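You operate a simulated robot arm through the tools that you are given. There is no shell and no other tool. Be economical: measure what you need, move in short steps, check, and stop when the job is done.

You run a simulated robot arm. Do the job below in one go: nothing can be reset, and whatever is moved stays where it is left.

TASK
Take the yellow strainer and put it on the second shelf from the top of the bench press rack. Take the sheet clamp and leave it on top of the orange cooling cassette. Put the 0.5 MM shim pack from the second shelf from the top of the yellow store rack on top of the grey dark caul plate. Put the 1.5 MM shim holder from the top of the dosing bench on the green sample tray and the 1.0 MM shim holder on the purple cover plate. Any order will do. Set down upright: yellow strainer, shim pack.

It is judged by the outcome, as a careful person would: the job done as asked, and still so three seconds after it is handed in. It fails if anything else is knocked over, pushed out of place, dropped, spilled or broken. A push-on lid holds only when it is set on centred and level and pressed home; a screw cap is set on level and turned clockwise until tight. Flat cloth is picked up by pressing the open fingertips on it (5 to 10 N) and closing them slowly along it; thin cloth reads only 2 to 8 mm in the jaws.

THE ROBOT
A 7-joint arm with a fingered hand on a trunk, on a base that drives. Base frame: it is fixed to the floor where the robot stands at the start and does not move with it; the origin is under the middle of the robot, x ahead of it, y to its left, z up. Lengths are in cm, angles in degrees, forces in N, time in s.
With the tool pointing down near the work surface it reaches from about 32 to 72 cm from the robot's upright axis, wherever it stands. Its first joint turns from -166.0 to 166.0 degrees. Places, roughly: cooling cassette [50, -25, 75]; dark caul plate (13x11x4 cm) [70, -510, 90]; green sample tray (13x15x3 cm) [-600, -550, 90]; purple cover plate (15x15x2 cm) [-600, -650, 90]; second shelf of the bench press rack [60, -80, 90]; sheet clamp [75, 0, 100]; shim holder [-600, -600, 75]; shim pack [50, -525, 100]; yellow strainer (8x8x13 cm) [50, 0, 90]. Payload 4 kg.
The tool frame sits at the grasp point between the pads (the TCP): z along the fingers, y along the line on which they close. The tips reach 2.6 cm beyond it. The gripper opens to 14.8 cm. The gripper's body begins 7.3 cm behind the TCP. The gripper is a hand of 3 fingers: y runs from the thumb to the fingers, the wrist lies at [0, 0, -23.9] in the tool frame, and closing takes about 1.5 s.
Orientation is that of the tool frame in the base frame, as [roll, pitch, yaw] about the fixed x, y, z axes, in that order (R = Rz(yaw) Ry(pitch) Rx(roll)). With the fingers straight down and closing along the base's y, the tool's x points along the base's -x, its y along +y and its z along -z.

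THE INTERFACE
- The arm moves only by the tool drive_tool. Its argument "moves" is a list of rows, each a list of 2 entries, a list of its own where there are three numbers: the shift along the tool's x, y, z in units of 150 mm (1.0 is 150 mm), then the turn, a rotation vector about the tool's x, y, z in units of 120 degrees (1.0 is 120 degrees). In form: [[[x, y, z], [rx, ry, rz]], ...]. A call has 1 to 10 rows; each row is the pose to reach, as a shift and turn from the pose commanded when the call began, along the tool's axes at that moment. "grip" is the opening, from 0 (shut) to 1 (fully open), set as the call begins (left out, the last holds). A call with a number of a shift or a turn outside -1 to 1 is refused whole. Each row takes 0.2 s and may step no farther than 5 cm and 8.6 degrees from the row before; otherwise, or with a gripper value out of range, the whole call is refused. Where a pose cannot be reached the arm comes as near as it can. A force on the tool above 40 N (or 10 N above the force at the start of the call, whichever is more), or a blocked arm, ends the call early, and 0.2 s more pass. Each finger travels about 7.2 cm/s and halts on what it meets, pressing with about 23 N; the grip force reading is that of the motor and also rises with nothing between the fingers. The clock runs only during rows and for 0.2 s after the last one: add rows that repeat a pose to give the fingers time. The reply holds the time, the measured pose of the TCP, the force on the tool along the base axes, the opening and the grip force, in the units named above and with some noise, with the torque about the TCP (base axes, N m) and any sound that the robot's microphone picked up.
- Cameras (640 x 400 px; columns grow to the right, rows downward): "scene" is now at [-0.92, 9.23, 154.24]; the picture's right is [-0.71, -0.70, 0.00], its down [-0.53, 0.54, -0.66] and it looks along [0.46, -0.47, -0.76] (base axes); focal length 264 px, centre (320, 200). "wrist" rides on the gripper at [6.8, -3.9, -9] in the tool frame; the picture's right is [0.50, 0.87, 0.00], its down [-0.66, 0.38, -0.65] and it looks along [-0.57, 0.33, 0.76] (tool axes); focal length 222 px, centre (320, 200). There is no depth. A picture from a camera that has moved, and an enlarged one, comes with that camera's place and axes in the base frame and with its lens. The place of the scene camera against the robot may be out by one fixed shift of up to 1.2 cm in any direction.
- get_image(camera): a new picture of that camera. The clock stands still meanwhile.
- lift_body(by): slides the trunk up (or, below 0, down) by that many cm; the arm and the scene camera ride with it, the base frame stays. It gives what a move gives, with no picture.
- steer(legs): drives the robot by 1 to 6 legs, each [ahead, left, turn to the left] in cm, cm and degrees, along the robot's own axes; the way and the turn of a leg run together, so that a leg with both is an arc; at most 150 cm and 180 degrees a leg. The arm and the cameras ride along, it lands a little off, and it stops where it bumps. It gives what a move gives.
- grasp_type(shape): the hand has 3 fingers and takes this shape, open, in about a second: jaw (thumb against the fingers, like two jaws); tri (thumb and two fingers); tip (a fingertip pinch); poke (one finger out to press); point (the index stretched); flat (the hand flat); cup (the hand cupped); fist (a fist). The gripper value then closes the fingers along that shape, each until it touches; the sizes above hold for jaw. It gives what a move gives, with no picture.
- aim_head(pan, tilt): turns the head with the scene camera to pan (to the left, within 155 degrees either way) and tilt (down, from -29 to 69), counted from straight ahead of the robot. It gives what a move gives.
- zoom(camera, box): a new picture of the part [left, top, right, bottom] of that camera's present view, enlarged. The clock stands still meanwhile.
- close_job(): hands the job in; it is judged then, once.

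Go step by step. Nothing tells you exact positions but the pictures and the camera data: compare them with the known pose of the tool, close in by small moves and look again before you grip or let go. The budget is 165 turns and 128 pictures, counting those below and the enlarged ones. Unless the task says otherwise, let go and move clear before handing in, and close with one line.

The tools are called by a JSON object that holds its "op" and its "data". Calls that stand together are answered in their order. drive_tool: Moves the arm, as the interface text tells. Its arguments: {"type":"object","properties":{"moves":{"type":"array","items":{"type":"array"}},"grip":{"type":"number"}},"required":["moves"]} The other tools are called the same way: lift_body (by) slides the trunk up or down; grasp_type (shape) gives the hand a shape; steer (legs) drives the base; aim_head (pan, tilt) turns the head that bears the scene camera; get_image (camera) takes a picture; zoom (camera, box) takes an enlarged picture of a part of a camera's view; close_job () hands the job in.

At the start:

```text
clock: 0.0
tcp_pos: [25.98, -29.9, 117.81]
ee_rot: [-180.0, 0.0, -179.9]
ft_force: [0.0, -0.7, 0.7]
moment: [-0.01, 0.0, -0.04]
finger_gap: 14.79
grip_force: 0.0
shape: jaw
trunk travel left (down, up): [-52.5, 6.5]
robot x, y, heading: [0.3, -0.01, 0.0]
head pan, tilt: [-45.2, 49.0]
```

scene: 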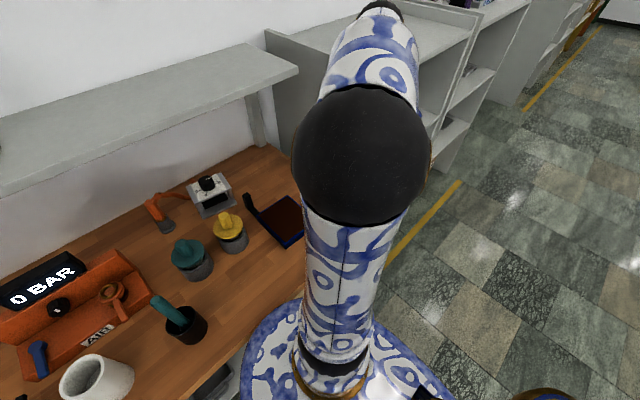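
wrist: 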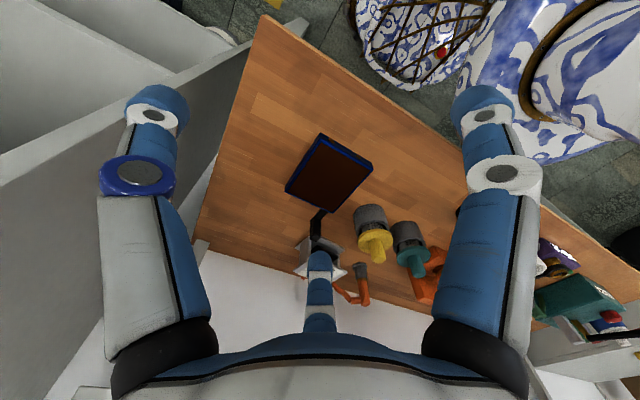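

I see the bench ahead with strainers and an orange device. I look around first to locate things.

{"op": "aim_head", "data": {"pan": 0, "tilt": 45}}

{"op": "get_image", "data": {"camera": "scene"}}

{"op": "aim_head", "data": {"pan": -60, "tilt": 25}}

{"op": "get_image", "data": {"camera": "scene"}}

```text
clock: 1.1
tcp_pos: [25.87, -29.95, 117.7]
ee_rot: [180.0, -0.1, 179.9]
ft_force: [0.0, 0.4, 0.9]
moment: [-0.02, -0.02, -0.02]
finger_gap: 14.8
grip_force: 0.1
shape: jaw
trunk travel left (down, up): [-52.5, 6.5]
robot x, y, heading: [-0.22, -0.13, -0.1]
head pan, tilt: [0.0, 45.0]
```

```text
125 pictures are left
camera scene: at [1.73, 14.76, 154.8], right [0.0, -1.0, 0.0], down [-0.71, 0.0, -0.71], along [0.71, 0.0, -0.71], focal length 264 px, centre (320, 200)
```

scene: 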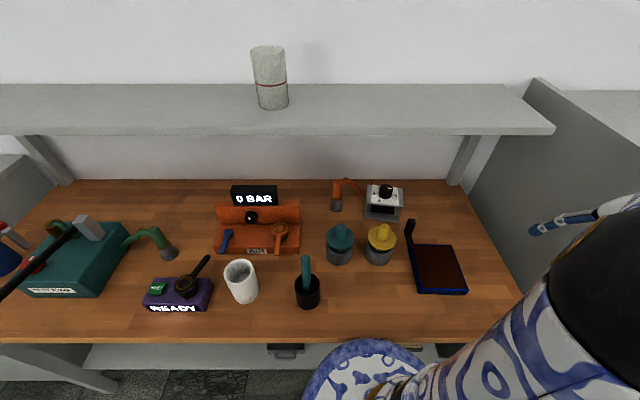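

```text
clock: 2.4
tcp_pos: [25.94, -29.94, 117.65]
ee_rot: [-180.0, 0.0, -180.0]
ft_force: [-0.1, 0.8, -0.5]
moment: [-0.02, 0.05, -0.02]
finger_gap: 14.78
grip_force: 0.0
shape: jaw
trunk travel left (down, up): [-52.5, 6.5]
robot x, y, heading: [0.06, -0.11, -0.1]
head pan, tilt: [-60.0, 25.0]
```

```text
124 pictures are left
camera scene: at [-1.79, 6.79, 157.85], right [-0.87, -0.5, 0.0], down [-0.21, 0.37, -0.91], along [0.45, -0.78, -0.42], focal length 264 px, centre (320, 200)
```

scene: 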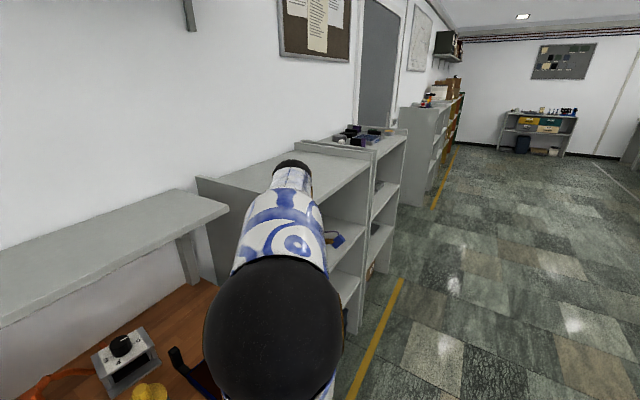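

The bench has several candidates; I enlarge to identify them.

{"op": "aim_head", "data": {"pan": -10, "tilt": 45}}

{"op": "zoom", "data": {"camera": "scene", "box": [200, 150, 440, 300]}}

{"op": "zoom", "data": {"camera": "wrist", "box": [200, 110, 480, 310]}}

{"op": "aim_head", "data": {"pan": 10, "tilt": 65}}

{"op": "get_image", "data": {"camera": "scene"}}

```text
clock: 3.6
tcp_pos: [25.86, -30.0, 117.85]
ee_rot: [-180.0, -0.1, 180.0]
ft_force: [0.2, -0.4, 0.7]
moment: [0.01, 0.01, 0.01]
finger_gap: 14.79
grip_force: 0.1
shape: jaw
trunk travel left (down, up): [-52.5, 6.5]
robot x, y, heading: [0.2, -0.32, 0.2]
head pan, tilt: [-10.0, 45.0]
```

```text
2.67 times, centred on (320, 225) of scene
camera zoom: at [1.61, 13.35, 154.8], right [-0.17, -0.98, 0.0], down [-0.7, 0.12, -0.71], along [0.7, -0.12, -0.71], focal length 703 px, centre (320, 133)
```

zoom: 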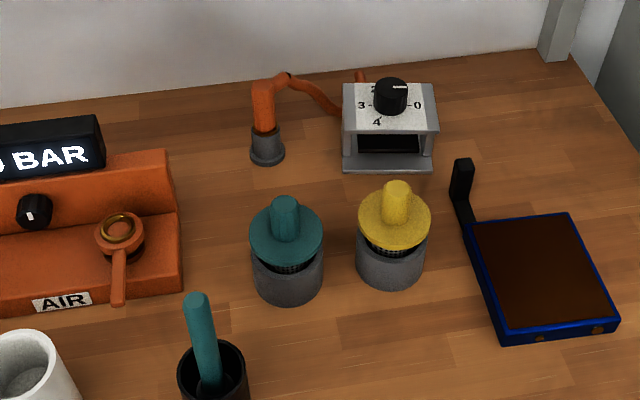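

```text
2.00 times, centred on (340, 210) of wrist
camera zoom: at [19.07, -33.79, 126.64], right [-0.5, 0.87, 0.0], down [0.66, 0.38, 0.65], along [0.57, 0.33, -0.76], focal length 444 px, centre (280, 180)
```

zoom: 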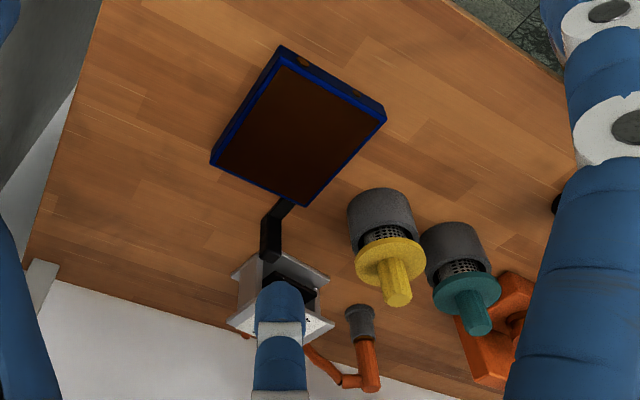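

```text
clock: 4.4
tcp_pos: [25.97, -29.86, 117.73]
ee_rot: [-179.9, -0.1, -180.0]
ft_force: [0.1, -0.3, -0.3]
moment: [-0.02, 0.02, 0.03]
finger_gap: 14.77
grip_force: 0.0
shape: jaw
trunk travel left (down, up): [-52.5, 6.5]
robot x, y, heading: [-0.36, 0.21, 0.1]
head pan, tilt: [10.0, 65.0]
```

```text
121 pictures are left
camera scene: at [-0.42, 15.81, 152.3], right [0.17, -0.98, 0.0], down [-0.89, -0.16, -0.42], along [0.42, 0.07, -0.91], focal length 264 px, centre (320, 200)
```

scene: 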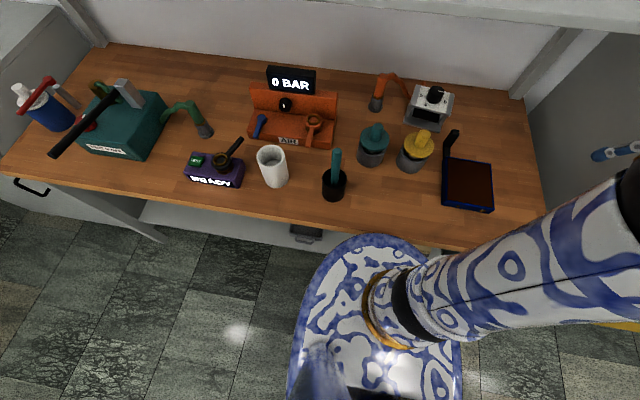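

No obvious orange cassette or clamp yet; the clamp could be hidden under the shelf over the bench. I raise the arm and lower the trunk to look beneath it.

{"op": "drive_tool", "data": {"moves": [[[0, 0, -0.33], [0, 0, 0]], [[0, 0, -0.66], [0, 0, 0]], [[0, 0, -0.95], [0, 0, 0]], [[0, 0, -0.95], [0, 0, 0]]]}}

{"op": "lift_body", "data": {"by": -42}}

{"op": "aim_head", "data": {"pan": 0, "tilt": 12}}

{"op": "get_image", "data": {"camera": "scene"}}

{"op": "aim_head", "data": {"pan": 0, "tilt": 60}}

{"op": "get_image", "data": {"camera": "scene"}}

```text
clock: 5.4
tcp_pos: [25.96, -29.77, 132.03]
ee_rot: [179.9, -0.1, 180.0]
ft_force: [-0.9, 0.5, -0.2]
moment: [-0.03, -0.02, -0.01]
finger_gap: 14.77
grip_force: 0.0
shape: jaw
trunk travel left (down, up): [-52.5, 6.5]
robot x, y, heading: [-0.32, -0.01, 0.2]
head pan, tilt: [10.0, 65.0]
```

```text
refused: -42 is not a number from -40 to 40
```

```text
clock: 6.7
tcp_pos: [25.98, -29.71, 131.99]
ee_rot: [-179.9, 0.0, 180.0]
ft_force: [0.3, 0.5, 0.2]
moment: [0.01, -0.02, 0.05]
finger_gap: 14.81
grip_force: 0.0
shape: jaw
trunk travel left (down, up): [-52.5, 6.5]
robot x, y, heading: [-0.23, 0.42, -0.0]
head pan, tilt: [0.0, 12.0]
```

```text
120 pictures are left
camera scene: at [2.92, 14.76, 159.96], right [0.0, -1.0, 0.0], down [-0.21, 0.0, -0.98], along [0.98, 0.0, -0.21], focal length 264 px, centre (320, 200)
```

scene: 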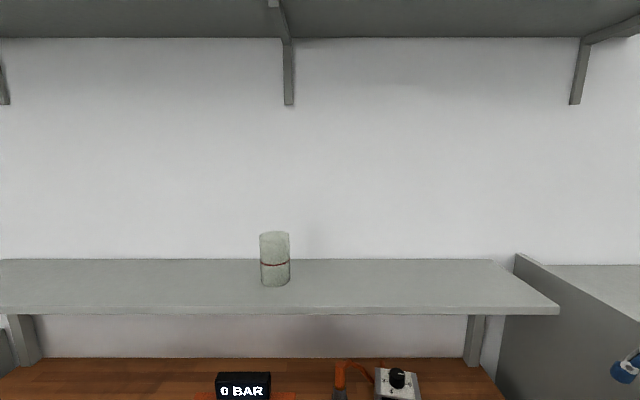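

```text
clock: 7.8
tcp_pos: [25.86, -29.68, 132.0]
ee_rot: [179.9, 0.0, -180.0]
ft_force: [1.4, 0.6, -0.4]
moment: [-0.02, -0.01, -0.01]
finger_gap: 14.8
grip_force: 0.0
shape: jaw
trunk travel left (down, up): [-52.5, 6.5]
robot x, y, heading: [-0.34, 0.19, 0.1]
head pan, tilt: [0.0, 60.0]
```

```text
119 pictures are left
camera scene: at [0.27, 14.76, 152.85], right [0.0, -1.0, 0.0], down [-0.87, 0.0, -0.5], along [0.5, 0.0, -0.87], focal length 264 px, centre (320, 200)
```

scene: 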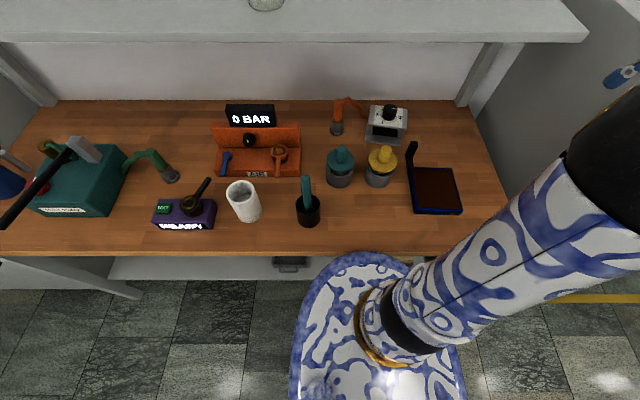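

I lower the trunk 36 cm and look under the shelf and under the bench.

{"op": "lift_body", "data": {"by": -36}}

{"op": "aim_head", "data": {"pan": 0, "tilt": 20}}

{"op": "get_image", "data": {"camera": "scene"}}

{"op": "get_image", "data": {"camera": "wrist"}}

{"op": "aim_head", "data": {"pan": -60, "tilt": 20}}

{"op": "get_image", "data": {"camera": "scene"}}

```text
clock: 11.3
tcp_pos: [26.07, -29.71, 95.92]
ee_rot: [180.0, 0.0, -180.0]
ft_force: [-0.1, 0.3, 0.5]
moment: [0.02, 0.0, 0.01]
finger_gap: 14.77
grip_force: 0.0
shape: jaw
trunk travel left (down, up): [-16.5, 42.5]
robot x, y, heading: [-0.01, -0.39, -0.1]
head pan, tilt: [0.0, 60.0]
```

```text
clock: 12.4
tcp_pos: [25.91, -29.75, 96.05]
ee_rot: [180.0, 0.0, -179.9]
ft_force: [0.0, -1.2, 0.1]
moment: [0.02, 0.0, 0.01]
finger_gap: 14.8
grip_force: 0.0
shape: jaw
trunk travel left (down, up): [-16.5, 42.5]
robot x, y, heading: [-0.26, 0.04, 0.0]
head pan, tilt: [0.0, 20.0]
```

```text
118 pictures are left
camera scene: at [2.91, 14.76, 122.66], right [0.0, -1.0, 0.0], down [-0.34, 0.0, -0.94], along [0.94, 0.0, -0.34], focal length 264 px, centre (320, 200)
```

scene: 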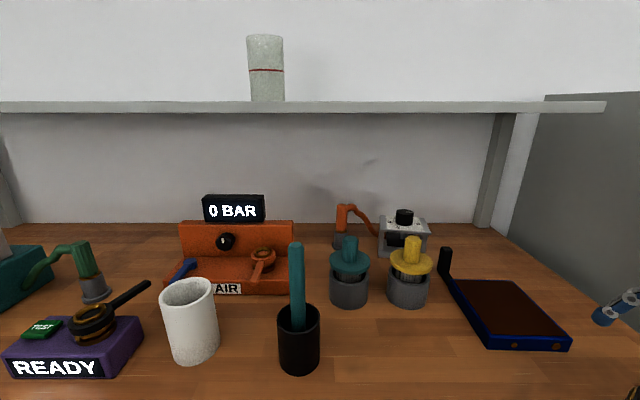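

```text
117 pictures are left
camera wrist: at [19.08, -33.62, 104.86], right [-0.5, 0.87, 0.0], down [0.66, 0.38, 0.65], along [0.57, 0.33, -0.76], focal length 222 px, centre (320, 200)
```

wrist: 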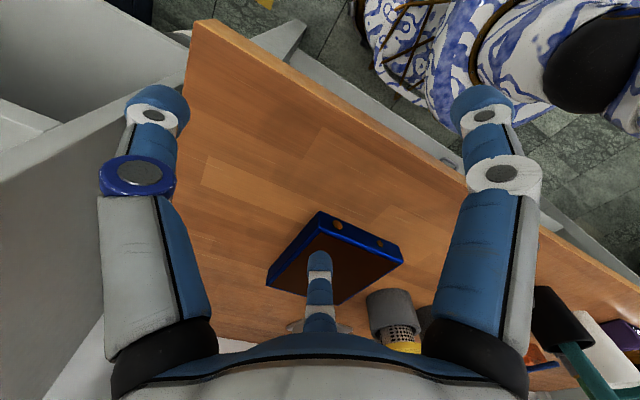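

```text
clock: 13.7
tcp_pos: [25.89, -29.72, 95.96]
ee_rot: [-180.0, 0.0, 179.9]
ft_force: [0.0, -0.3, 0.2]
moment: [0.01, 0.01, 0.02]
finger_gap: 14.77
grip_force: 0.0
shape: jaw
trunk travel left (down, up): [-16.5, 42.5]
robot x, y, heading: [-0.26, -0.27, -0.1]
head pan, tilt: [-60.0, 20.0]
```

```text
116 pictures are left
camera scene: at [-1.74, 6.7, 122.66], right [-0.87, -0.5, 0.0], down [-0.17, 0.3, -0.94], along [0.47, -0.81, -0.34], focal length 264 px, centre (320, 200)
```

scene: 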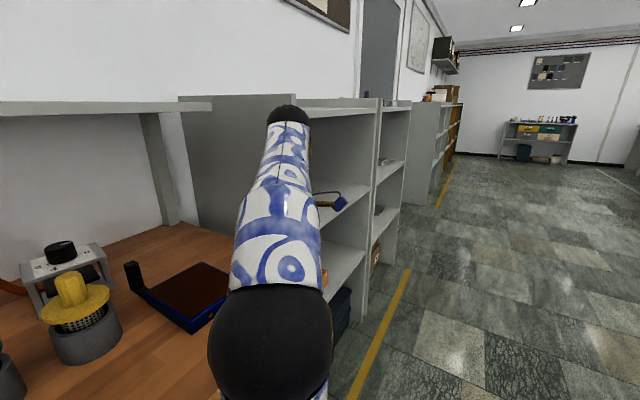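

I zoom on the blue/orange item in the rack and on the panel on the bench.

{"op": "zoom", "data": {"camera": "scene", "box": [290, 80, 450, 300]}}

{"op": "zoom", "data": {"camera": "scene", "box": [0, 220, 240, 370]}}

```text
1.82 times, centred on (370, 190) of scene
camera zoom: at [-1.74, 6.7, 122.66], right [-0.87, -0.5, 0.0], down [-0.17, 0.3, -0.94], along [0.47, -0.81, -0.34], focal length 480 px, centre (229, 218)
```

zoom: 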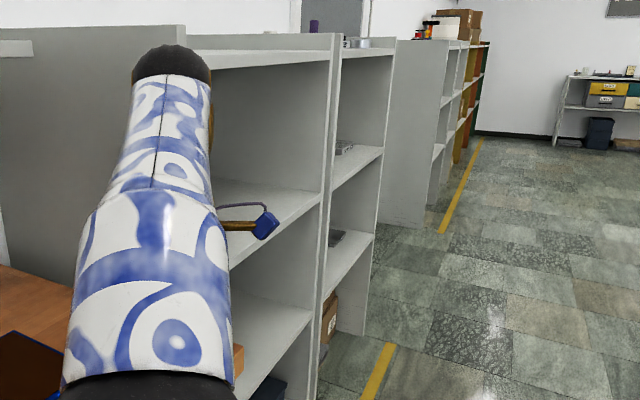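

```text
2.67 times, centred on (120, 295) of scene
camera zoom: at [-1.74, 6.7, 122.66], right [-0.87, -0.5, 0.0], down [-0.17, 0.3, -0.94], along [0.47, -0.81, -0.34], focal length 703 px, centre (853, -53)
```

zoom: 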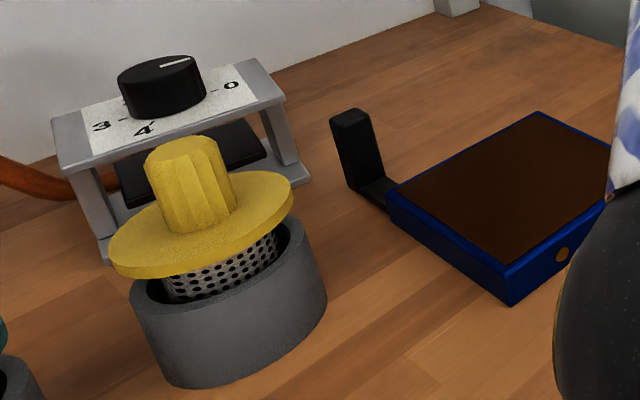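

The yellow strainer sits loose in a grey cup and lifts out by its knob. I back off and slide right to see the rack.

{"op": "zoom", "data": {"camera": "scene", "box": [0, 180, 240, 330]}}

{"op": "steer", "data": {"legs": [[-35, 0, 0], [0, -40, 0]]}}

{"op": "aim_head", "data": {"pan": -25, "tilt": 25}}

{"op": "get_image", "data": {"camera": "scene"}}

{"op": "aim_head", "data": {"pan": 20, "tilt": 25}}

{"op": "get_image", "data": {"camera": "scene"}}

```text
2.67 times, centred on (120, 255) of scene
camera zoom: at [-1.74, 6.7, 122.66], right [-0.87, -0.5, 0.0], down [-0.17, 0.3, -0.94], along [0.47, -0.81, -0.34], focal length 703 px, centre (853, 53)
```

zoom: 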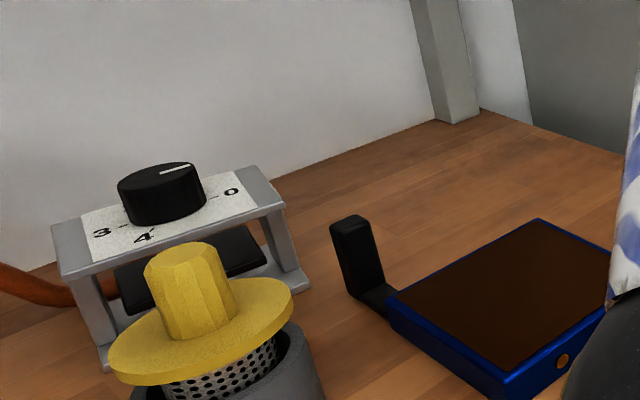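

```text
clock: 18.1
tcp_pos: [-8.73, -69.86, 95.99]
ee_rot: [180.0, 0.0, -179.4]
ft_force: [-0.8, 0.1, 0.1]
moment: [-0.02, -0.02, -0.01]
finger_gap: 14.78
grip_force: 0.1
shape: jaw
trunk travel left (down, up): [-16.5, 42.5]
robot x, y, heading: [-35.16, -40.34, 0.7]
head pan, tilt: [-60.0, 20.0]
```

```text
clock: 19.1
tcp_pos: [-8.7, -69.91, 96.04]
ee_rot: [179.9, 0.0, -179.3]
ft_force: [-0.4, -0.6, -0.1]
moment: [-0.01, -0.01, 0.01]
finger_gap: 14.79
grip_force: 0.0
shape: jaw
trunk travel left (down, up): [-16.5, 42.5]
robot x, y, heading: [-34.72, -40.47, 0.4]
head pan, tilt: [-25.0, 25.0]
```

```text
112 pictures are left
camera scene: at [-33.13, -29.52, 121.86], right [-0.41, -0.91, 0.0], down [-0.38, 0.17, -0.91], along [0.83, -0.38, -0.42], focal length 264 px, centre (320, 200)
```

scene: 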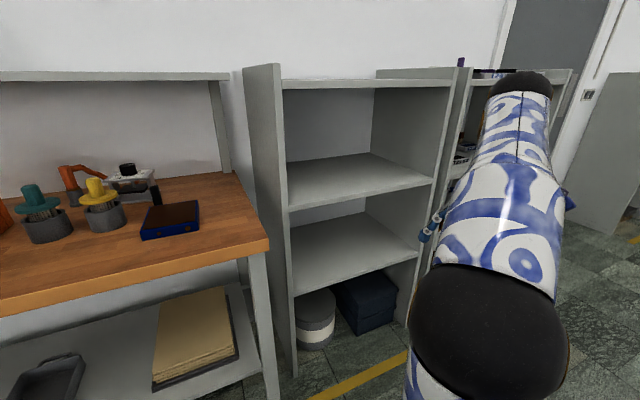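

```text
clock: 20.2
tcp_pos: [-8.62, -69.88, 95.88]
ee_rot: [179.9, 0.0, -179.4]
ft_force: [-0.5, -0.4, 0.4]
moment: [0.02, -0.03, -0.02]
finger_gap: 14.79
grip_force: 0.1
shape: jaw
trunk travel left (down, up): [-16.5, 42.5]
robot x, y, heading: [-34.81, -40.75, 0.5]
head pan, tilt: [20.0, 25.0]
```

```text
111 pictures are left
camera scene: at [-32.89, -22.47, 121.85], right [0.35, -0.94, 0.0], down [-0.4, -0.15, -0.91], along [0.85, 0.32, -0.42], focal length 264 px, centre (320, 200)
```

scene: 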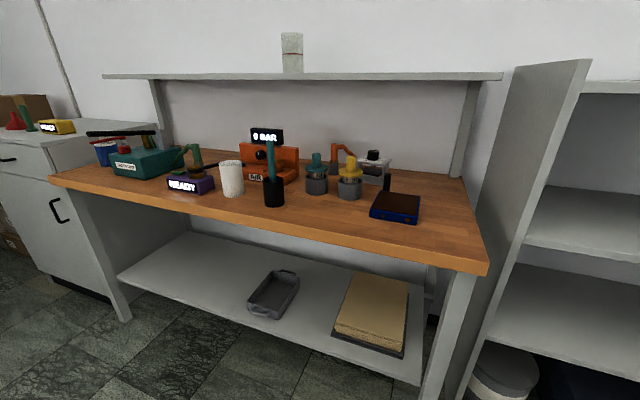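

The rack to the right is empty with its middle board at about z 88. I need a close look at the items at the back of the bench to identify the sheet clamp.

{"op": "zoom", "data": {"camera": "scene", "box": [290, 130, 434, 220]}}

{"op": "zoom", "data": {"camera": "scene", "box": [80, 110, 304, 220]}}

```text
4.44 times, centred on (362, 175) of scene
camera zoom: at [-32.89, -22.47, 121.85], right [0.35, -0.94, 0.0], down [-0.4, -0.15, -0.91], along [0.85, 0.32, -0.42], focal length 1172 px, centre (133, 311)
```

zoom: 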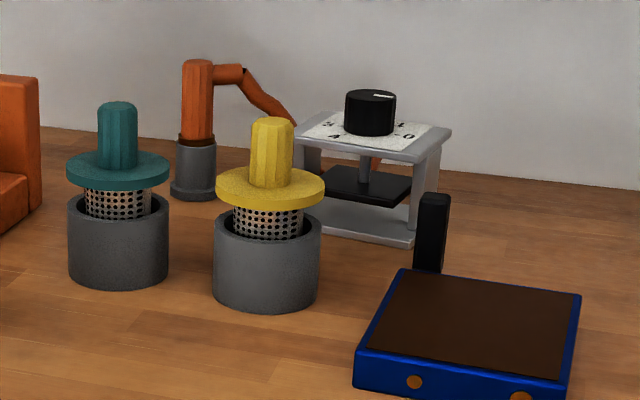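

```text
2.86 times, centred on (192, 165) of scene
camera zoom: at [-32.89, -22.47, 121.85], right [0.35, -0.94, 0.0], down [-0.4, -0.15, -0.91], along [0.85, 0.32, -0.42], focal length 753 px, centre (686, 300)
```

zoom: 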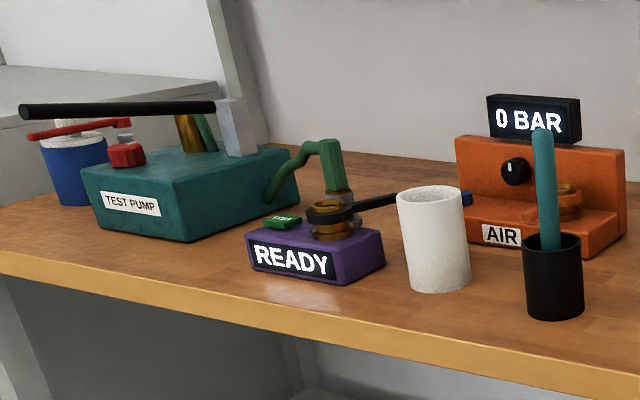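

The frame with the knob, screw and pressing plate is the sheet clamp (about 62,-5); the blue-framed brown panel at (48,-24) matches the cooling cassette. Strainer is at about (45,-1.5), knob top about z 100. I'll return to the bench and tilt the hand forward.

{"op": "lift_body", "data": {"by": 22}}

{"op": "steer", "data": {"legs": [[0, 32, 0], [15, 0, 0]]}}

{"op": "drive_tool", "data": {"moves": [[[0, 0.2, 0], [0, -0.07, 0]], [[0, 0.5, 0], [0, -0.14, 0]], [[0, 0.8, 0], [0, -0.21, 0]], [[-0.2, 1, 0], [0, -0.28, 0]], [[-0.4, 1, 0], [0, -0.35, 0]], [[-0.6, 1, 0], [0, -0.42, 0]], [[-0.8, 1, 0], [0, -0.49, 0]], [[-1, 1, 0], [0, -0.54, 0]], [[-1, 1, 0], [0, -0.54, 0]]], "grip": 0.5}}

```text
clock: 22.5
tcp_pos: [-8.57, -69.89, 118.02]
ee_rot: [-180.0, -0.1, -179.4]
ft_force: [0.1, 0.6, -0.4]
moment: [-0.01, -0.02, -0.01]
finger_gap: 14.77
grip_force: 0.1
shape: jaw
trunk travel left (down, up): [-38.5, 20.5]
robot x, y, heading: [-34.94, -40.39, 0.3]
head pan, tilt: [20.0, 25.0]
```

```text
clock: 25.7
tcp_pos: [6.01, -37.11, 117.94]
ee_rot: [180.0, 0.0, -179.2]
ft_force: [-0.2, -0.3, 0.2]
moment: [0.0, 0.02, 0.01]
finger_gap: 14.78
grip_force: 0.0
shape: jaw
trunk travel left (down, up): [-38.5, 20.5]
robot x, y, heading: [-20.05, -7.94, 0.9]
head pan, tilt: [20.0, 25.0]
```

```text
clock: 27.9
tcp_pos: [23.27, -21.5, 114.26]
ee_rot: [-178.1, 58.7, -177.7]
ft_force: [-0.5, 0.0, -0.6]
moment: [-0.01, 0.01, -0.01]
finger_gap: 7.42
grip_force: 0.1
shape: jaw
trunk travel left (down, up): [-38.5, 20.5]
robot x, y, heading: [-20.36, -7.93, 0.8]
head pan, tilt: [20.0, 25.0]
stopped in row 9: the arm was blocked; the commanded pose is now the measured one
```

The arm was stopped slightly short with about 59° of tilt, perhaps at a joint limit. I check both pictures.

{"op": "aim_head", "data": {"pan": 0, "tilt": 40}}

{"op": "get_image", "data": {"camera": "scene"}}

{"op": "get_image", "data": {"camera": "wrist"}}

```text
clock: 28.7
tcp_pos: [23.11, -21.7, 114.62]
ee_rot: [-178.2, 58.9, -177.8]
ft_force: [0.1, -0.4, -0.4]
moment: [0.0, -0.03, -0.02]
finger_gap: 7.44
grip_force: 0.0
shape: jaw
trunk travel left (down, up): [-38.5, 20.5]
robot x, y, heading: [-20.15, -7.66, 0.7]
head pan, tilt: [0.0, 40.0]
```

```text
108 pictures are left
camera scene: at [-18.4, 7.01, 141.5], right [0.01, -1.0, 0.0], down [-0.64, -0.01, -0.77], along [0.77, 0.01, -0.64], focal length 264 px, centre (320, 200)
```

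scene: 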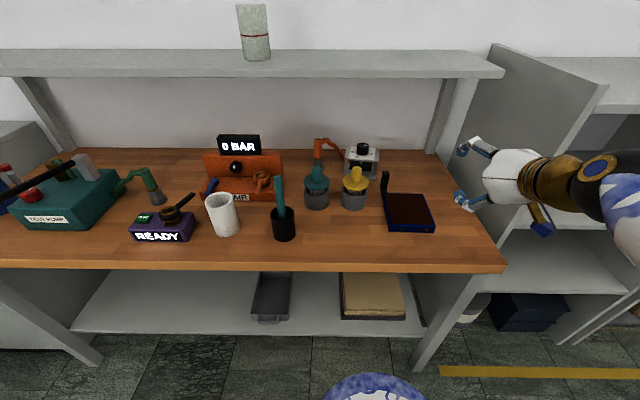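

```text
107 pictures are left
camera wrist: at [11.84, -25.67, 113.38], right [-0.27, 0.86, -0.44], down [-0.23, 0.39, 0.89], along [0.94, 0.34, 0.09], focal length 222 px, centre (320, 200)
```

wrist: 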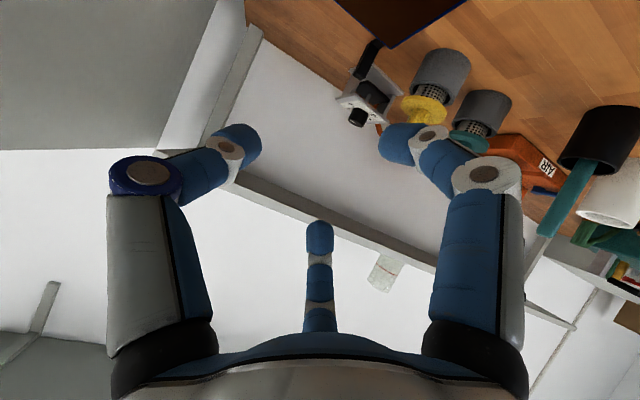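

The arm is fine but turned outward. I carry the hand, at this tilt, toward the yellow strainer in two stages.

{"op": "drive_tool", "data": {"moves": [[[0, 0.3, 0.05], [0, 0, 0]], [[0, 0.6, 0.1], [0, 0, 0]], [[0, 0.9, 0.2], [0, 0, 0]], [[0, 1.0, 0.45], [0, 0, 0]], [[0, 1.0, 0.6], [0, 0, 0]], [[0, 1.0, 0.6], [0, 0, 0]]]}}

```text
clock: 30.1
tcp_pos: [30.76, -6.71, 110.16]
ee_rot: [-178.3, 59.3, -177.9]
ft_force: [-0.7, 0.3, -0.2]
moment: [0.01, 0.01, -0.03]
finger_gap: 7.42
grip_force: 0.1
shape: jaw
trunk travel left (down, up): [-38.5, 20.5]
robot x, y, heading: [-20.19, -7.73, 0.7]
head pan, tilt: [0.0, 40.0]
```

{"op": "drive_tool", "data": {"moves": [[[0.03, 0.16, 0.2], [0, 0, 0]], [[0.06, 0.33, 0.4], [0, 0, 0]], [[0.06, 0.33, 0.55], [0, 0, 0]], [[0.06, 0.33, 0.55], [0, 0, 0]]]}}

{"op": "get_image", "data": {"camera": "scene"}}

{"op": "get_image", "data": {"camera": "wrist"}}

```text
clock: 31.1
tcp_pos: [37.12, -1.86, 105.11]
ee_rot: [-178.4, 59.3, -178.0]
ft_force: [-0.4, -0.6, -0.1]
moment: [0.0, -0.01, 0.0]
finger_gap: 7.44
grip_force: 0.0
shape: jaw
trunk travel left (down, up): [-38.5, 20.5]
robot x, y, heading: [-20.67, -7.94, 0.8]
head pan, tilt: [0.0, 40.0]
```

```text
106 pictures are left
camera scene: at [-18.38, 7.0, 141.52], right [0.01, -1.0, 0.0], down [-0.64, -0.01, -0.77], along [0.77, 0.01, -0.64], focal length 264 px, centre (320, 200)
```

scene: 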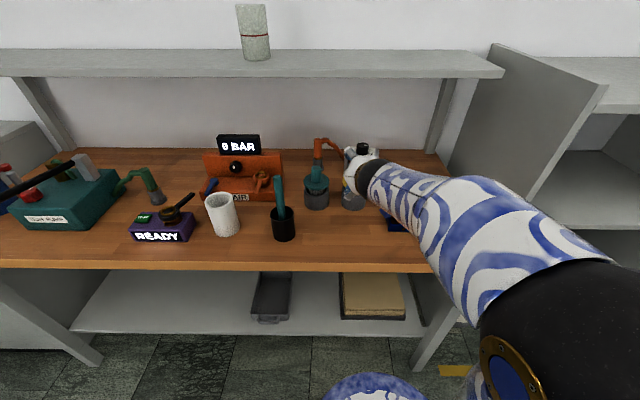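

```text
105 pictures are left
camera wrist: at [25.91, -5.9, 103.79], right [-0.26, 0.86, -0.44], down [-0.23, 0.39, 0.89], along [0.94, 0.34, 0.1], focal length 222 px, centre (320, 200)
```

wrist: 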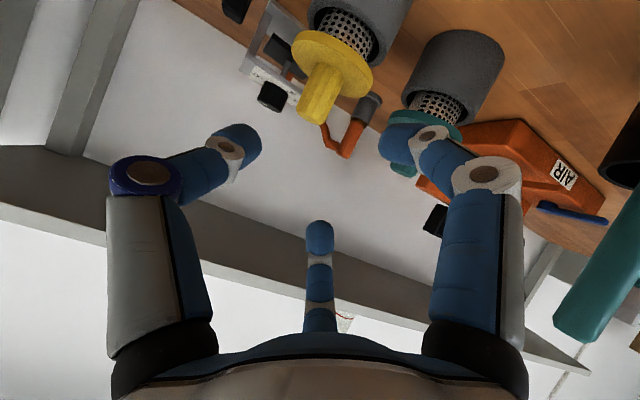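

The hand's three fingers look spread at 120°, which is awkward for a sideways grip on the knob. I check what the pinch shape looks like.

{"op": "grasp_type", "data": {"shape": "tip"}}

{"op": "get_image", "data": {"camera": "wrist"}}

{"op": "drive_tool", "data": {"moves": [[[0, 0, 0], [0, 0, 0]], [[0, 0, 0], [0, 0, 0]], [[0, 0, 0], [0, 0, 0]], [[0, 0, 0], [0, 0, 0]], [[0, 0, 0], [0, 0, 0]]], "grip": 0.2}}

{"op": "get_image", "data": {"camera": "wrist"}}

```text
clock: 32.0
tcp_pos: [37.17, -1.88, 105.03]
ee_rot: [-178.4, 59.3, -178.0]
ft_force: [0.6, 0.5, 1.4]
moment: [-0.02, -0.04, -0.03]
finger_gap: 14.8
grip_force: 0.1
shape: tip
trunk travel left (down, up): [-38.5, 20.5]
robot x, y, heading: [-20.42, -7.83, 0.5]
head pan, tilt: [0.0, 40.0]
```

```text
104 pictures are left
camera wrist: at [25.88, -5.89, 103.81], right [-0.26, 0.86, -0.44], down [-0.23, 0.39, 0.89], along [0.94, 0.34, 0.1], focal length 222 px, centre (320, 200)
```

wrist: 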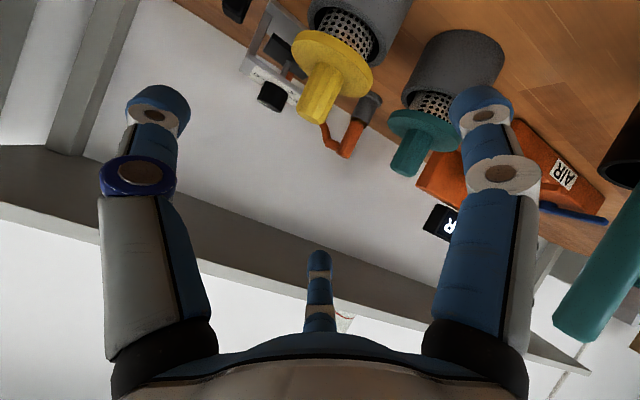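

```text
clock: 33.2
tcp_pos: [37.12, -1.85, 105.06]
ee_rot: [-178.3, 59.3, -178.0]
ft_force: [-0.5, -0.3, 0.6]
moment: [0.01, 0.01, 0.01]
finger_gap: 2.99
grip_force: 0.1
shape: tip
trunk travel left (down, up): [-38.5, 20.5]
robot x, y, heading: [-20.41, -8.09, 0.8]
head pan, tilt: [0.0, 40.0]
```

```text
103 pictures are left
camera wrist: at [25.88, -5.89, 103.81], right [-0.26, 0.86, -0.44], down [-0.23, 0.39, 0.89], along [0.94, 0.34, 0.1], focal length 222 px, centre (320, 200)
```

wrist: 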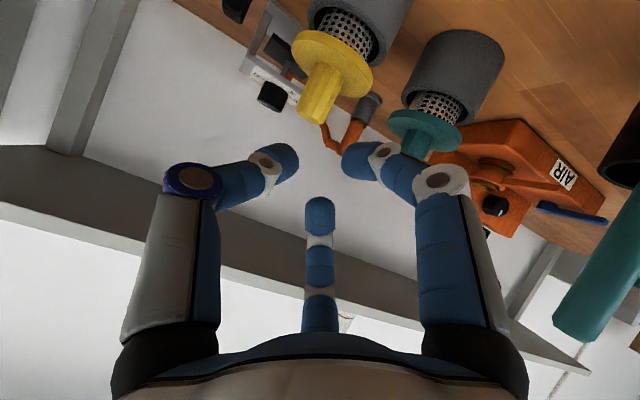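

The fingers close radially, so I use a flatter tilt of about 40° with the knob gripped near its top. I go back to jaw shape, reduce the tilt and rise a bit.

{"op": "grasp_type", "data": {"shape": "jaw"}}

{"op": "drive_tool", "data": {"moves": [[[-0.2, -0.03, 0.02], [0, 0.055, 0]], [[-0.33, -0.05, 0.035], [0, 0.11, 0]], [[-0.33, -0.05, 0.035], [0, 0.16, 0]], [[-0.33, -0.05, 0.035], [0, 0.16, 0]], [[-0.33, -0.05, 0.035], [0, 0.16, 0]]], "grip": 0.42}}

{"op": "get_image", "data": {"camera": "wrist"}}

{"op": "get_image", "data": {"camera": "scene"}}

```text
clock: 34.1
tcp_pos: [37.1, -1.89, 105.05]
ee_rot: [-178.3, 59.3, -177.8]
ft_force: [-0.6, -0.8, -0.4]
moment: [0.01, 0.0, 0.01]
finger_gap: 14.77
grip_force: 0.1
shape: jaw
trunk travel left (down, up): [-38.5, 20.5]
robot x, y, heading: [-20.3, -7.94, 1.0]
head pan, tilt: [0.0, 40.0]
```

```text
clock: 35.3
tcp_pos: [40.15, -2.41, 109.0]
ee_rot: [-178.9, 40.1, -178.7]
ft_force: [0.1, -0.4, 0.2]
moment: [0.01, -0.04, 0.04]
finger_gap: 6.24
grip_force: 0.1
shape: jaw
trunk travel left (down, up): [-38.5, 20.5]
robot x, y, heading: [-20.23, -7.79, 0.3]
head pan, tilt: [0.0, 40.0]
```

```text
102 pictures are left
camera wrist: at [29.09, -6.46, 111.52], right [-0.39, 0.86, -0.33], down [0.08, 0.39, 0.92], along [0.92, 0.33, -0.22], focal length 222 px, centre (320, 200)
```

wrist: 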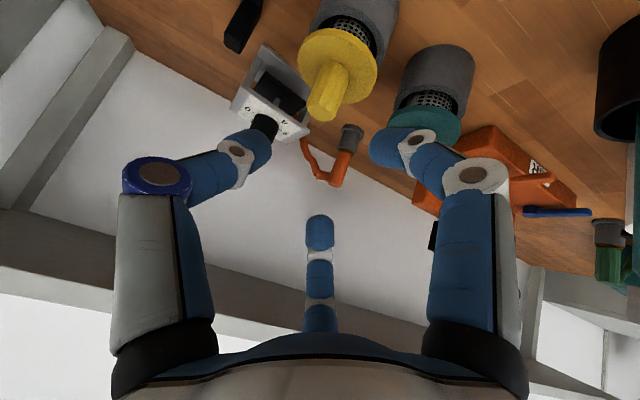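

```text
101 pictures are left
camera scene: at [-18.4, 7.01, 141.52], right [0.01, -1.0, 0.0], down [-0.64, -0.01, -0.77], along [0.77, 0.01, -0.64], focal length 264 px, centre (320, 200)
```

scene: 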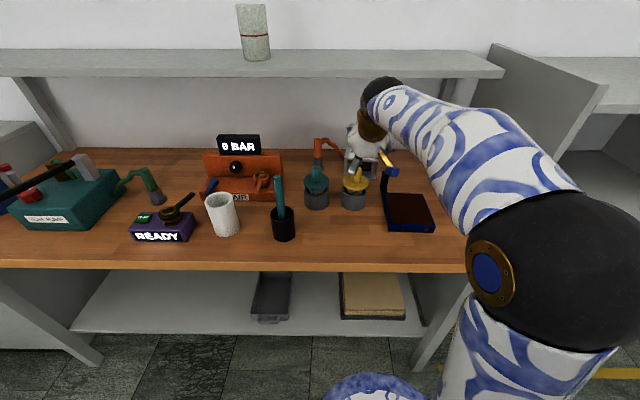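

Combining the views, the knob top is near (46,-3,99). I move to just above it and look again.

{"op": "drive_tool", "data": {"moves": [[[-0.08, -0.02, 0.22], [0, 0, 0]], [[-0.148, -0.033, 0.43], [0, 0, 0]], [[-0.148, -0.033, 0.43], [0, 0, 0]]]}}

{"op": "get_image", "data": {"camera": "wrist"}}

{"op": "zoom", "data": {"camera": "scene", "box": [280, 120, 440, 220]}}

```text
clock: 36.1
tcp_pos: [46.12, -2.91, 105.51]
ee_rot: [-178.9, 40.1, -178.7]
ft_force: [0.7, 0.2, 0.6]
moment: [-0.02, 0.03, -0.01]
finger_gap: 6.23
grip_force: 0.1
shape: jaw
trunk travel left (down, up): [-38.5, 20.5]
robot x, y, heading: [-20.43, -8.19, 0.5]
head pan, tilt: [0.0, 40.0]
```

```text
100 pictures are left
camera wrist: at [35.08, -6.87, 107.9], right [-0.39, 0.86, -0.34], down [0.08, 0.39, 0.92], along [0.92, 0.33, -0.22], focal length 222 px, centre (320, 200)
```

wrist: 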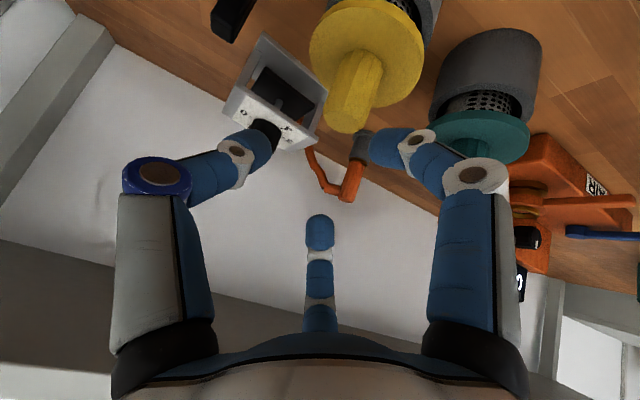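

```text
4.00 times, centred on (360, 170) of scene
camera zoom: at [-18.37, 7.01, 141.52], right [0.01, -1.0, 0.0], down [-0.64, -0.01, -0.77], along [0.77, 0.01, -0.64], focal length 1055 px, centre (160, 320)
```

zoom: 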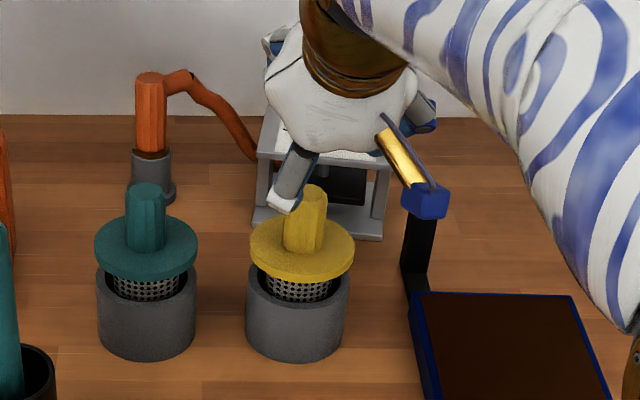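

The knob axis is at about (47,-2.7), top near 99.4. I descend onto it in small steps.

{"op": "drive_tool", "data": {"moves": [[[-0.051, 0.013, 0.043], [0, 0, 0]], [[0.05, 0.013, 0.165], [0, 0, 0]], [[0.15, 0.013, 0.285], [0, 0, 0]], [[0.2, 0.013, 0.345], [0, 0, 0]], [[0.24, 0.013, 0.39], [0, 0, 0]], [[0.24, 0.013, 0.39], [0, 0, 0]]]}}

{"op": "get_image", "data": {"camera": "wrist"}}

{"op": "zoom", "data": {"camera": "scene", "box": [280, 120, 440, 220]}}

```text
clock: 37.5
tcp_pos: [46.93, -2.81, 98.65]
ee_rot: [-178.9, 40.2, -178.7]
ft_force: [-2.1, 0.3, 10.0]
moment: [0.21, 0.19, -0.01]
finger_gap: 6.07
grip_force: 0.0
shape: jaw
trunk travel left (down, up): [-38.5, 20.5]
robot x, y, heading: [-20.33, -7.96, 0.8]
head pan, tilt: [0.0, 40.0]
```

```text
98 pictures are left
camera wrist: at [35.84, -6.74, 101.14], right [-0.39, 0.86, -0.34], down [0.07, 0.39, 0.92], along [0.92, 0.33, -0.22], focal length 222 px, centre (320, 200)
```

wrist: 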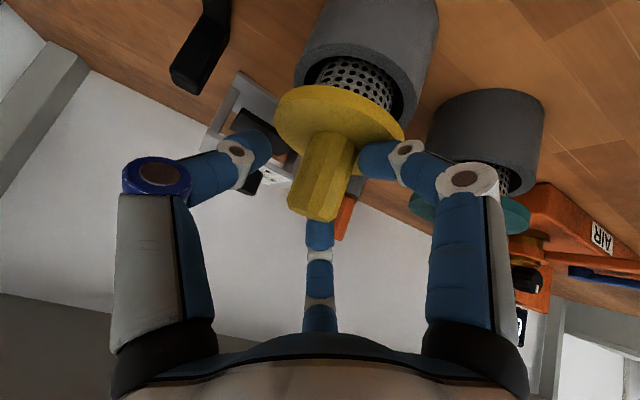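

```text
4.00 times, centred on (360, 170) of scene
camera zoom: at [-18.52, 7.01, 141.54], right [0.01, -1.0, 0.0], down [-0.64, -0.01, -0.77], along [0.77, 0.01, -0.64], focal length 1055 px, centre (160, 320)
```

zoom: 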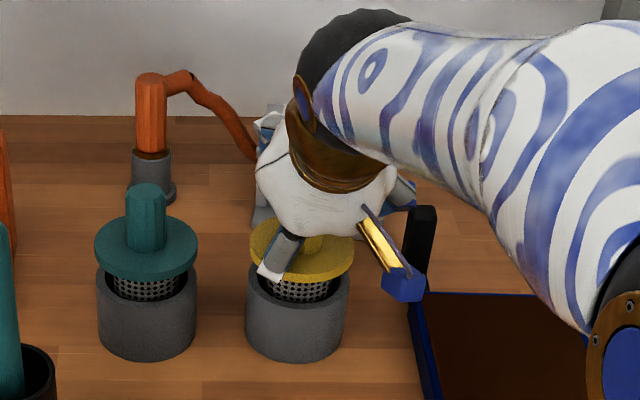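

A fingertip is resting lightly on the flange; the knob is between the fingers. I rise 7 mm and close slowly.

{"op": "drive_tool", "data": {"moves": [[[-0.03, 0, -0.036], [0, 0, 0]], [[-0.03, 0, -0.036], [0, 0, 0]]]}}

{"op": "drive_tool", "data": {"moves": [[[0, 0, 0], [0, 0, 0]], [[0, 0, 0], [0, 0, 0]], [[0, 0, 0], [0, 0, 0]], [[0, 0, 0], [0, 0, 0]], [[0, 0, 0], [0, 0, 0]], [[0, 0, 0], [0, 0, 0]]], "grip": 0}}

{"op": "get_image", "data": {"camera": "wrist"}}

```text
clock: 38.1
tcp_pos: [46.95, -2.82, 99.38]
ee_rot: [-178.8, 39.9, -178.8]
ft_force: [-0.1, -0.9, 0.3]
moment: [0.01, 0.03, -0.02]
finger_gap: 6.19
grip_force: 0.0
shape: jaw
trunk travel left (down, up): [-38.5, 20.5]
robot x, y, heading: [-20.12, -8.08, 0.8]
head pan, tilt: [0.0, 40.0]
```

```text
clock: 39.5
tcp_pos: [46.92, -2.8, 99.34]
ee_rot: [-179.0, 40.1, -178.7]
ft_force: [-4.2, 0.6, -0.4]
moment: [0.16, 0.57, -0.03]
finger_gap: 2.91
grip_force: 23.1
shape: jaw
trunk travel left (down, up): [-38.5, 20.5]
robot x, y, heading: [-20.33, -7.63, 0.5]
head pan, tilt: [0.0, 40.0]
```

```text
96 pictures are left
camera wrist: at [35.87, -6.69, 101.8], right [-0.39, 0.86, -0.34], down [0.08, 0.39, 0.92], along [0.92, 0.33, -0.22], focal length 222 px, centre (320, 200)
```

wrist: 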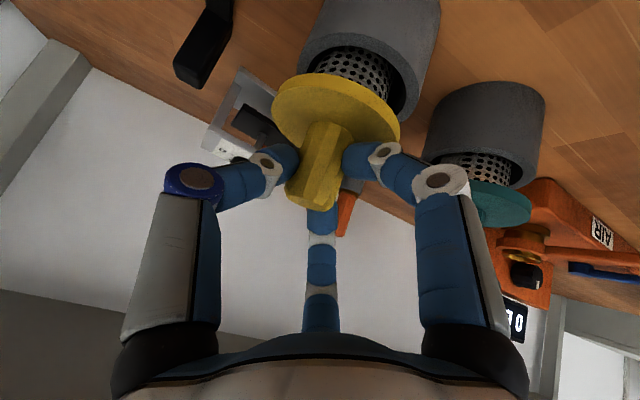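

The three fingers hold the knob. I lift straight up 12 cm.

{"op": "drive_tool", "data": {"moves": [[[-0.043, 0, -0.051], [0, 0, 0]], [[-0.086, 0, -0.102], [0, 0, 0]], [[-0.172, 0, -0.204], [0, 0, 0]], [[-0.258, 0, -0.306], [0, 0, 0]], [[-0.344, 0, -0.408], [0, 0, 0]], [[-0.43, 0, -0.51], [0, 0, 0]], [[-0.515, 0, -0.612], [0, 0, 0]], [[-0.515, 0, -0.612], [0, 0, 0]]]}}

{"op": "get_image", "data": {"camera": "scene"}}

{"op": "get_image", "data": {"camera": "wrist"}}

```text
clock: 41.3
tcp_pos: [46.91, -2.66, 111.32]
ee_rot: [-178.9, 40.1, -178.7]
ft_force: [0.3, -1.1, -1.5]
moment: [0.04, 0.08, 0.02]
finger_gap: 2.79
grip_force: 23.2
shape: jaw
trunk travel left (down, up): [-38.5, 20.5]
robot x, y, heading: [-20.27, -7.71, 0.4]
head pan, tilt: [0.0, 40.0]
```

```text
95 pictures are left
camera scene: at [-18.38, 7.01, 141.52], right [0.01, -1.0, 0.0], down [-0.64, -0.01, -0.77], along [0.77, 0.01, -0.64], focal length 264 px, centre (320, 200)
```

scene: 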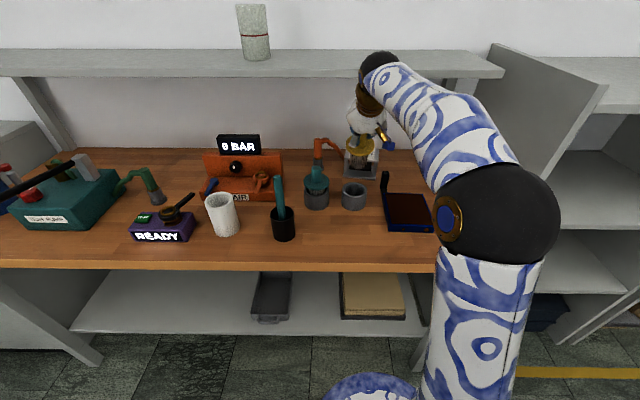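

```text
94 pictures are left
camera wrist: at [35.91, -6.58, 113.74], right [-0.39, 0.86, -0.33], down [0.08, 0.39, 0.92], along [0.92, 0.33, -0.22], focal length 222 px, centre (320, 200)
```

wrist: 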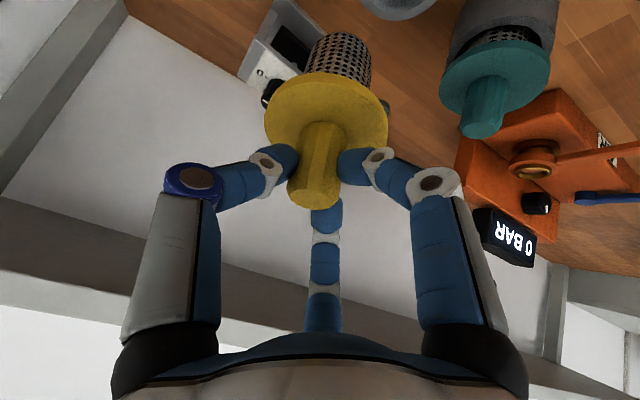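

The strainer is out and held. I back away from the bench and slide right to face the rack.

{"op": "steer", "data": {"legs": [[-45, 0, 0], [0, -72, 0]]}}

{"op": "aim_head", "data": {"pan": 15, "tilt": 30}}

{"op": "get_image", "data": {"camera": "scene"}}

```text
clock: 47.5
tcp_pos: [1.85, -75.95, 111.27]
ee_rot: [-178.9, 40.1, -179.6]
ft_force: [-0.3, -0.4, -1.8]
moment: [0.02, 0.03, 0.02]
finger_gap: 2.81
grip_force: 22.5
shape: jaw
trunk travel left (down, up): [-38.5, 20.5]
robot x, y, heading: [-65.44, -80.1, -0.2]
head pan, tilt: [0.0, 40.0]
```

```text
clock: 48.3
tcp_pos: [1.85, -75.99, 111.19]
ee_rot: [-178.9, 40.0, -179.6]
ft_force: [0.3, -0.2, -2.3]
moment: [0.03, 0.06, 0.01]
finger_gap: 2.78
grip_force: 22.6
shape: jaw
trunk travel left (down, up): [-38.5, 20.5]
robot x, y, heading: [-65.96, -80.33, -0.2]
head pan, tilt: [15.0, 30.0]
```

```text
93 pictures are left
camera scene: at [-63.11, -62.94, 143.05], right [0.26, -0.97, 0.0], down [-0.48, -0.13, -0.87], along [0.84, 0.22, -0.5], focal length 264 px, centre (320, 200)
```

scene: 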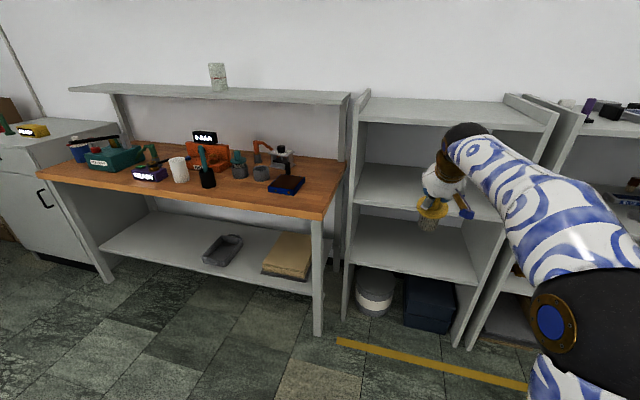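

I drive a little nearer and measure the rack front.

{"op": "steer", "data": {"legs": [[18, 0, 0]]}}

{"op": "aim_head", "data": {"pan": 0, "tilt": 35}}

{"op": "get_image", "data": {"camera": "scene"}}

{"op": "get_image", "data": {"camera": "wrist"}}

```text
clock: 49.8
tcp_pos: [19.87, -76.07, 111.17]
ee_rot: [-178.8, 40.0, -179.7]
ft_force: [-0.7, 0.1, -0.9]
moment: [0.03, 0.02, 0.01]
finger_gap: 2.79
grip_force: 23.6
shape: jaw
trunk travel left (down, up): [-38.5, 20.5]
robot x, y, heading: [-47.68, -80.06, -0.1]
head pan, tilt: [15.0, 30.0]
```

```text
clock: 50.6
tcp_pos: [19.79, -76.11, 111.21]
ee_rot: [-178.9, 40.1, -179.7]
ft_force: [0.0, -0.1, -0.8]
moment: [-0.03, 0.03, -0.02]
finger_gap: 2.77
grip_force: 23.0
shape: jaw
trunk travel left (down, up): [-38.5, 20.5]
robot x, y, heading: [-47.43, -80.27, -0.0]
head pan, tilt: [0.0, 35.0]
```

```text
92 pictures are left
camera scene: at [-44.96, -65.34, 142.28], right [0.0, -1.0, 0.0], down [-0.57, 0.0, -0.82], along [0.82, 0.0, -0.57], focal length 264 px, centre (320, 200)
```

scene: 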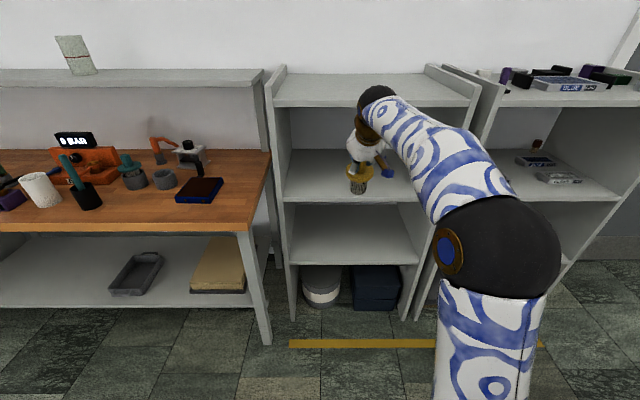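

```text
91 pictures are left
camera wrist: at [8.77, -79.88, 113.71], right [-0.38, 0.86, -0.33], down [0.08, 0.39, 0.92], along [0.92, 0.32, -0.22], focal length 222 px, centre (320, 200)
```

wrist: 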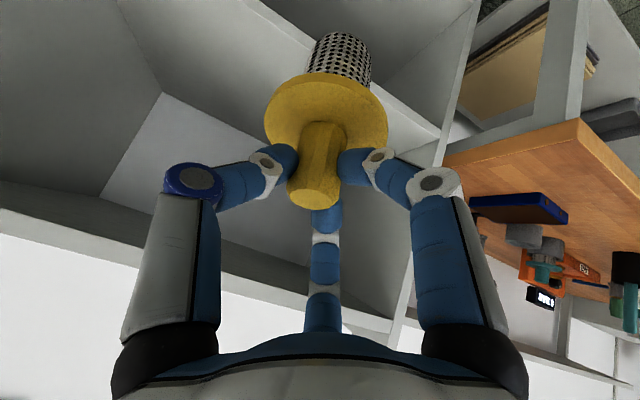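

{"op": "zoom", "data": {"camera": "scene", "box": [250, 60, 442, 180]}}

{"op": "zoom", "data": {"camera": "scene", "box": [250, 150, 442, 270]}}

```text
3.33 times, centred on (346, 120) of scene
camera zoom: at [-44.96, -65.34, 142.28], right [0.0, -1.0, 0.0], down [-0.57, 0.0, -0.82], along [0.82, 0.0, -0.57], focal length 879 px, centre (233, 467)
```

zoom: 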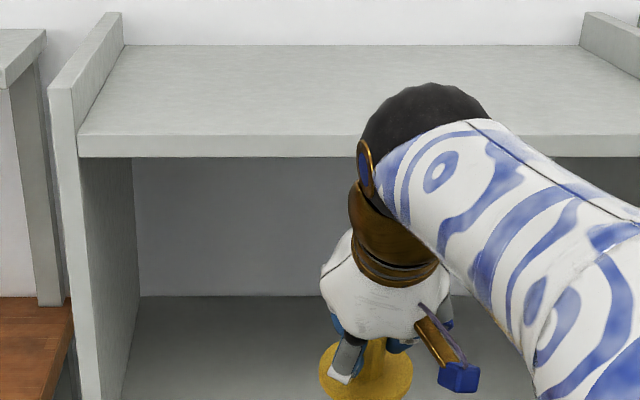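

```text
3.33 times, centred on (346, 210) of scene
camera zoom: at [-44.96, -65.34, 142.28], right [0.0, -1.0, 0.0], down [-0.57, 0.0, -0.82], along [0.82, 0.0, -0.57], focal length 879 px, centre (233, 167)
```

zoom: 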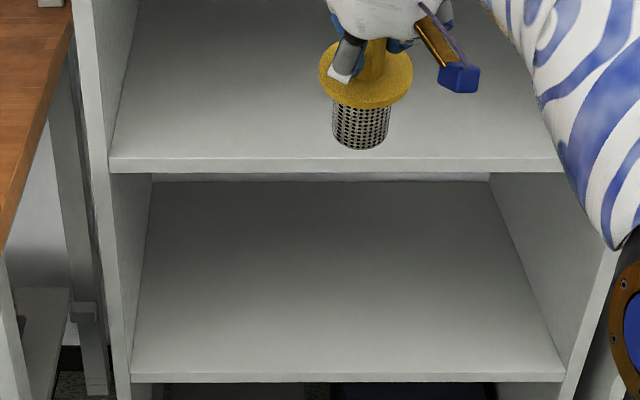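

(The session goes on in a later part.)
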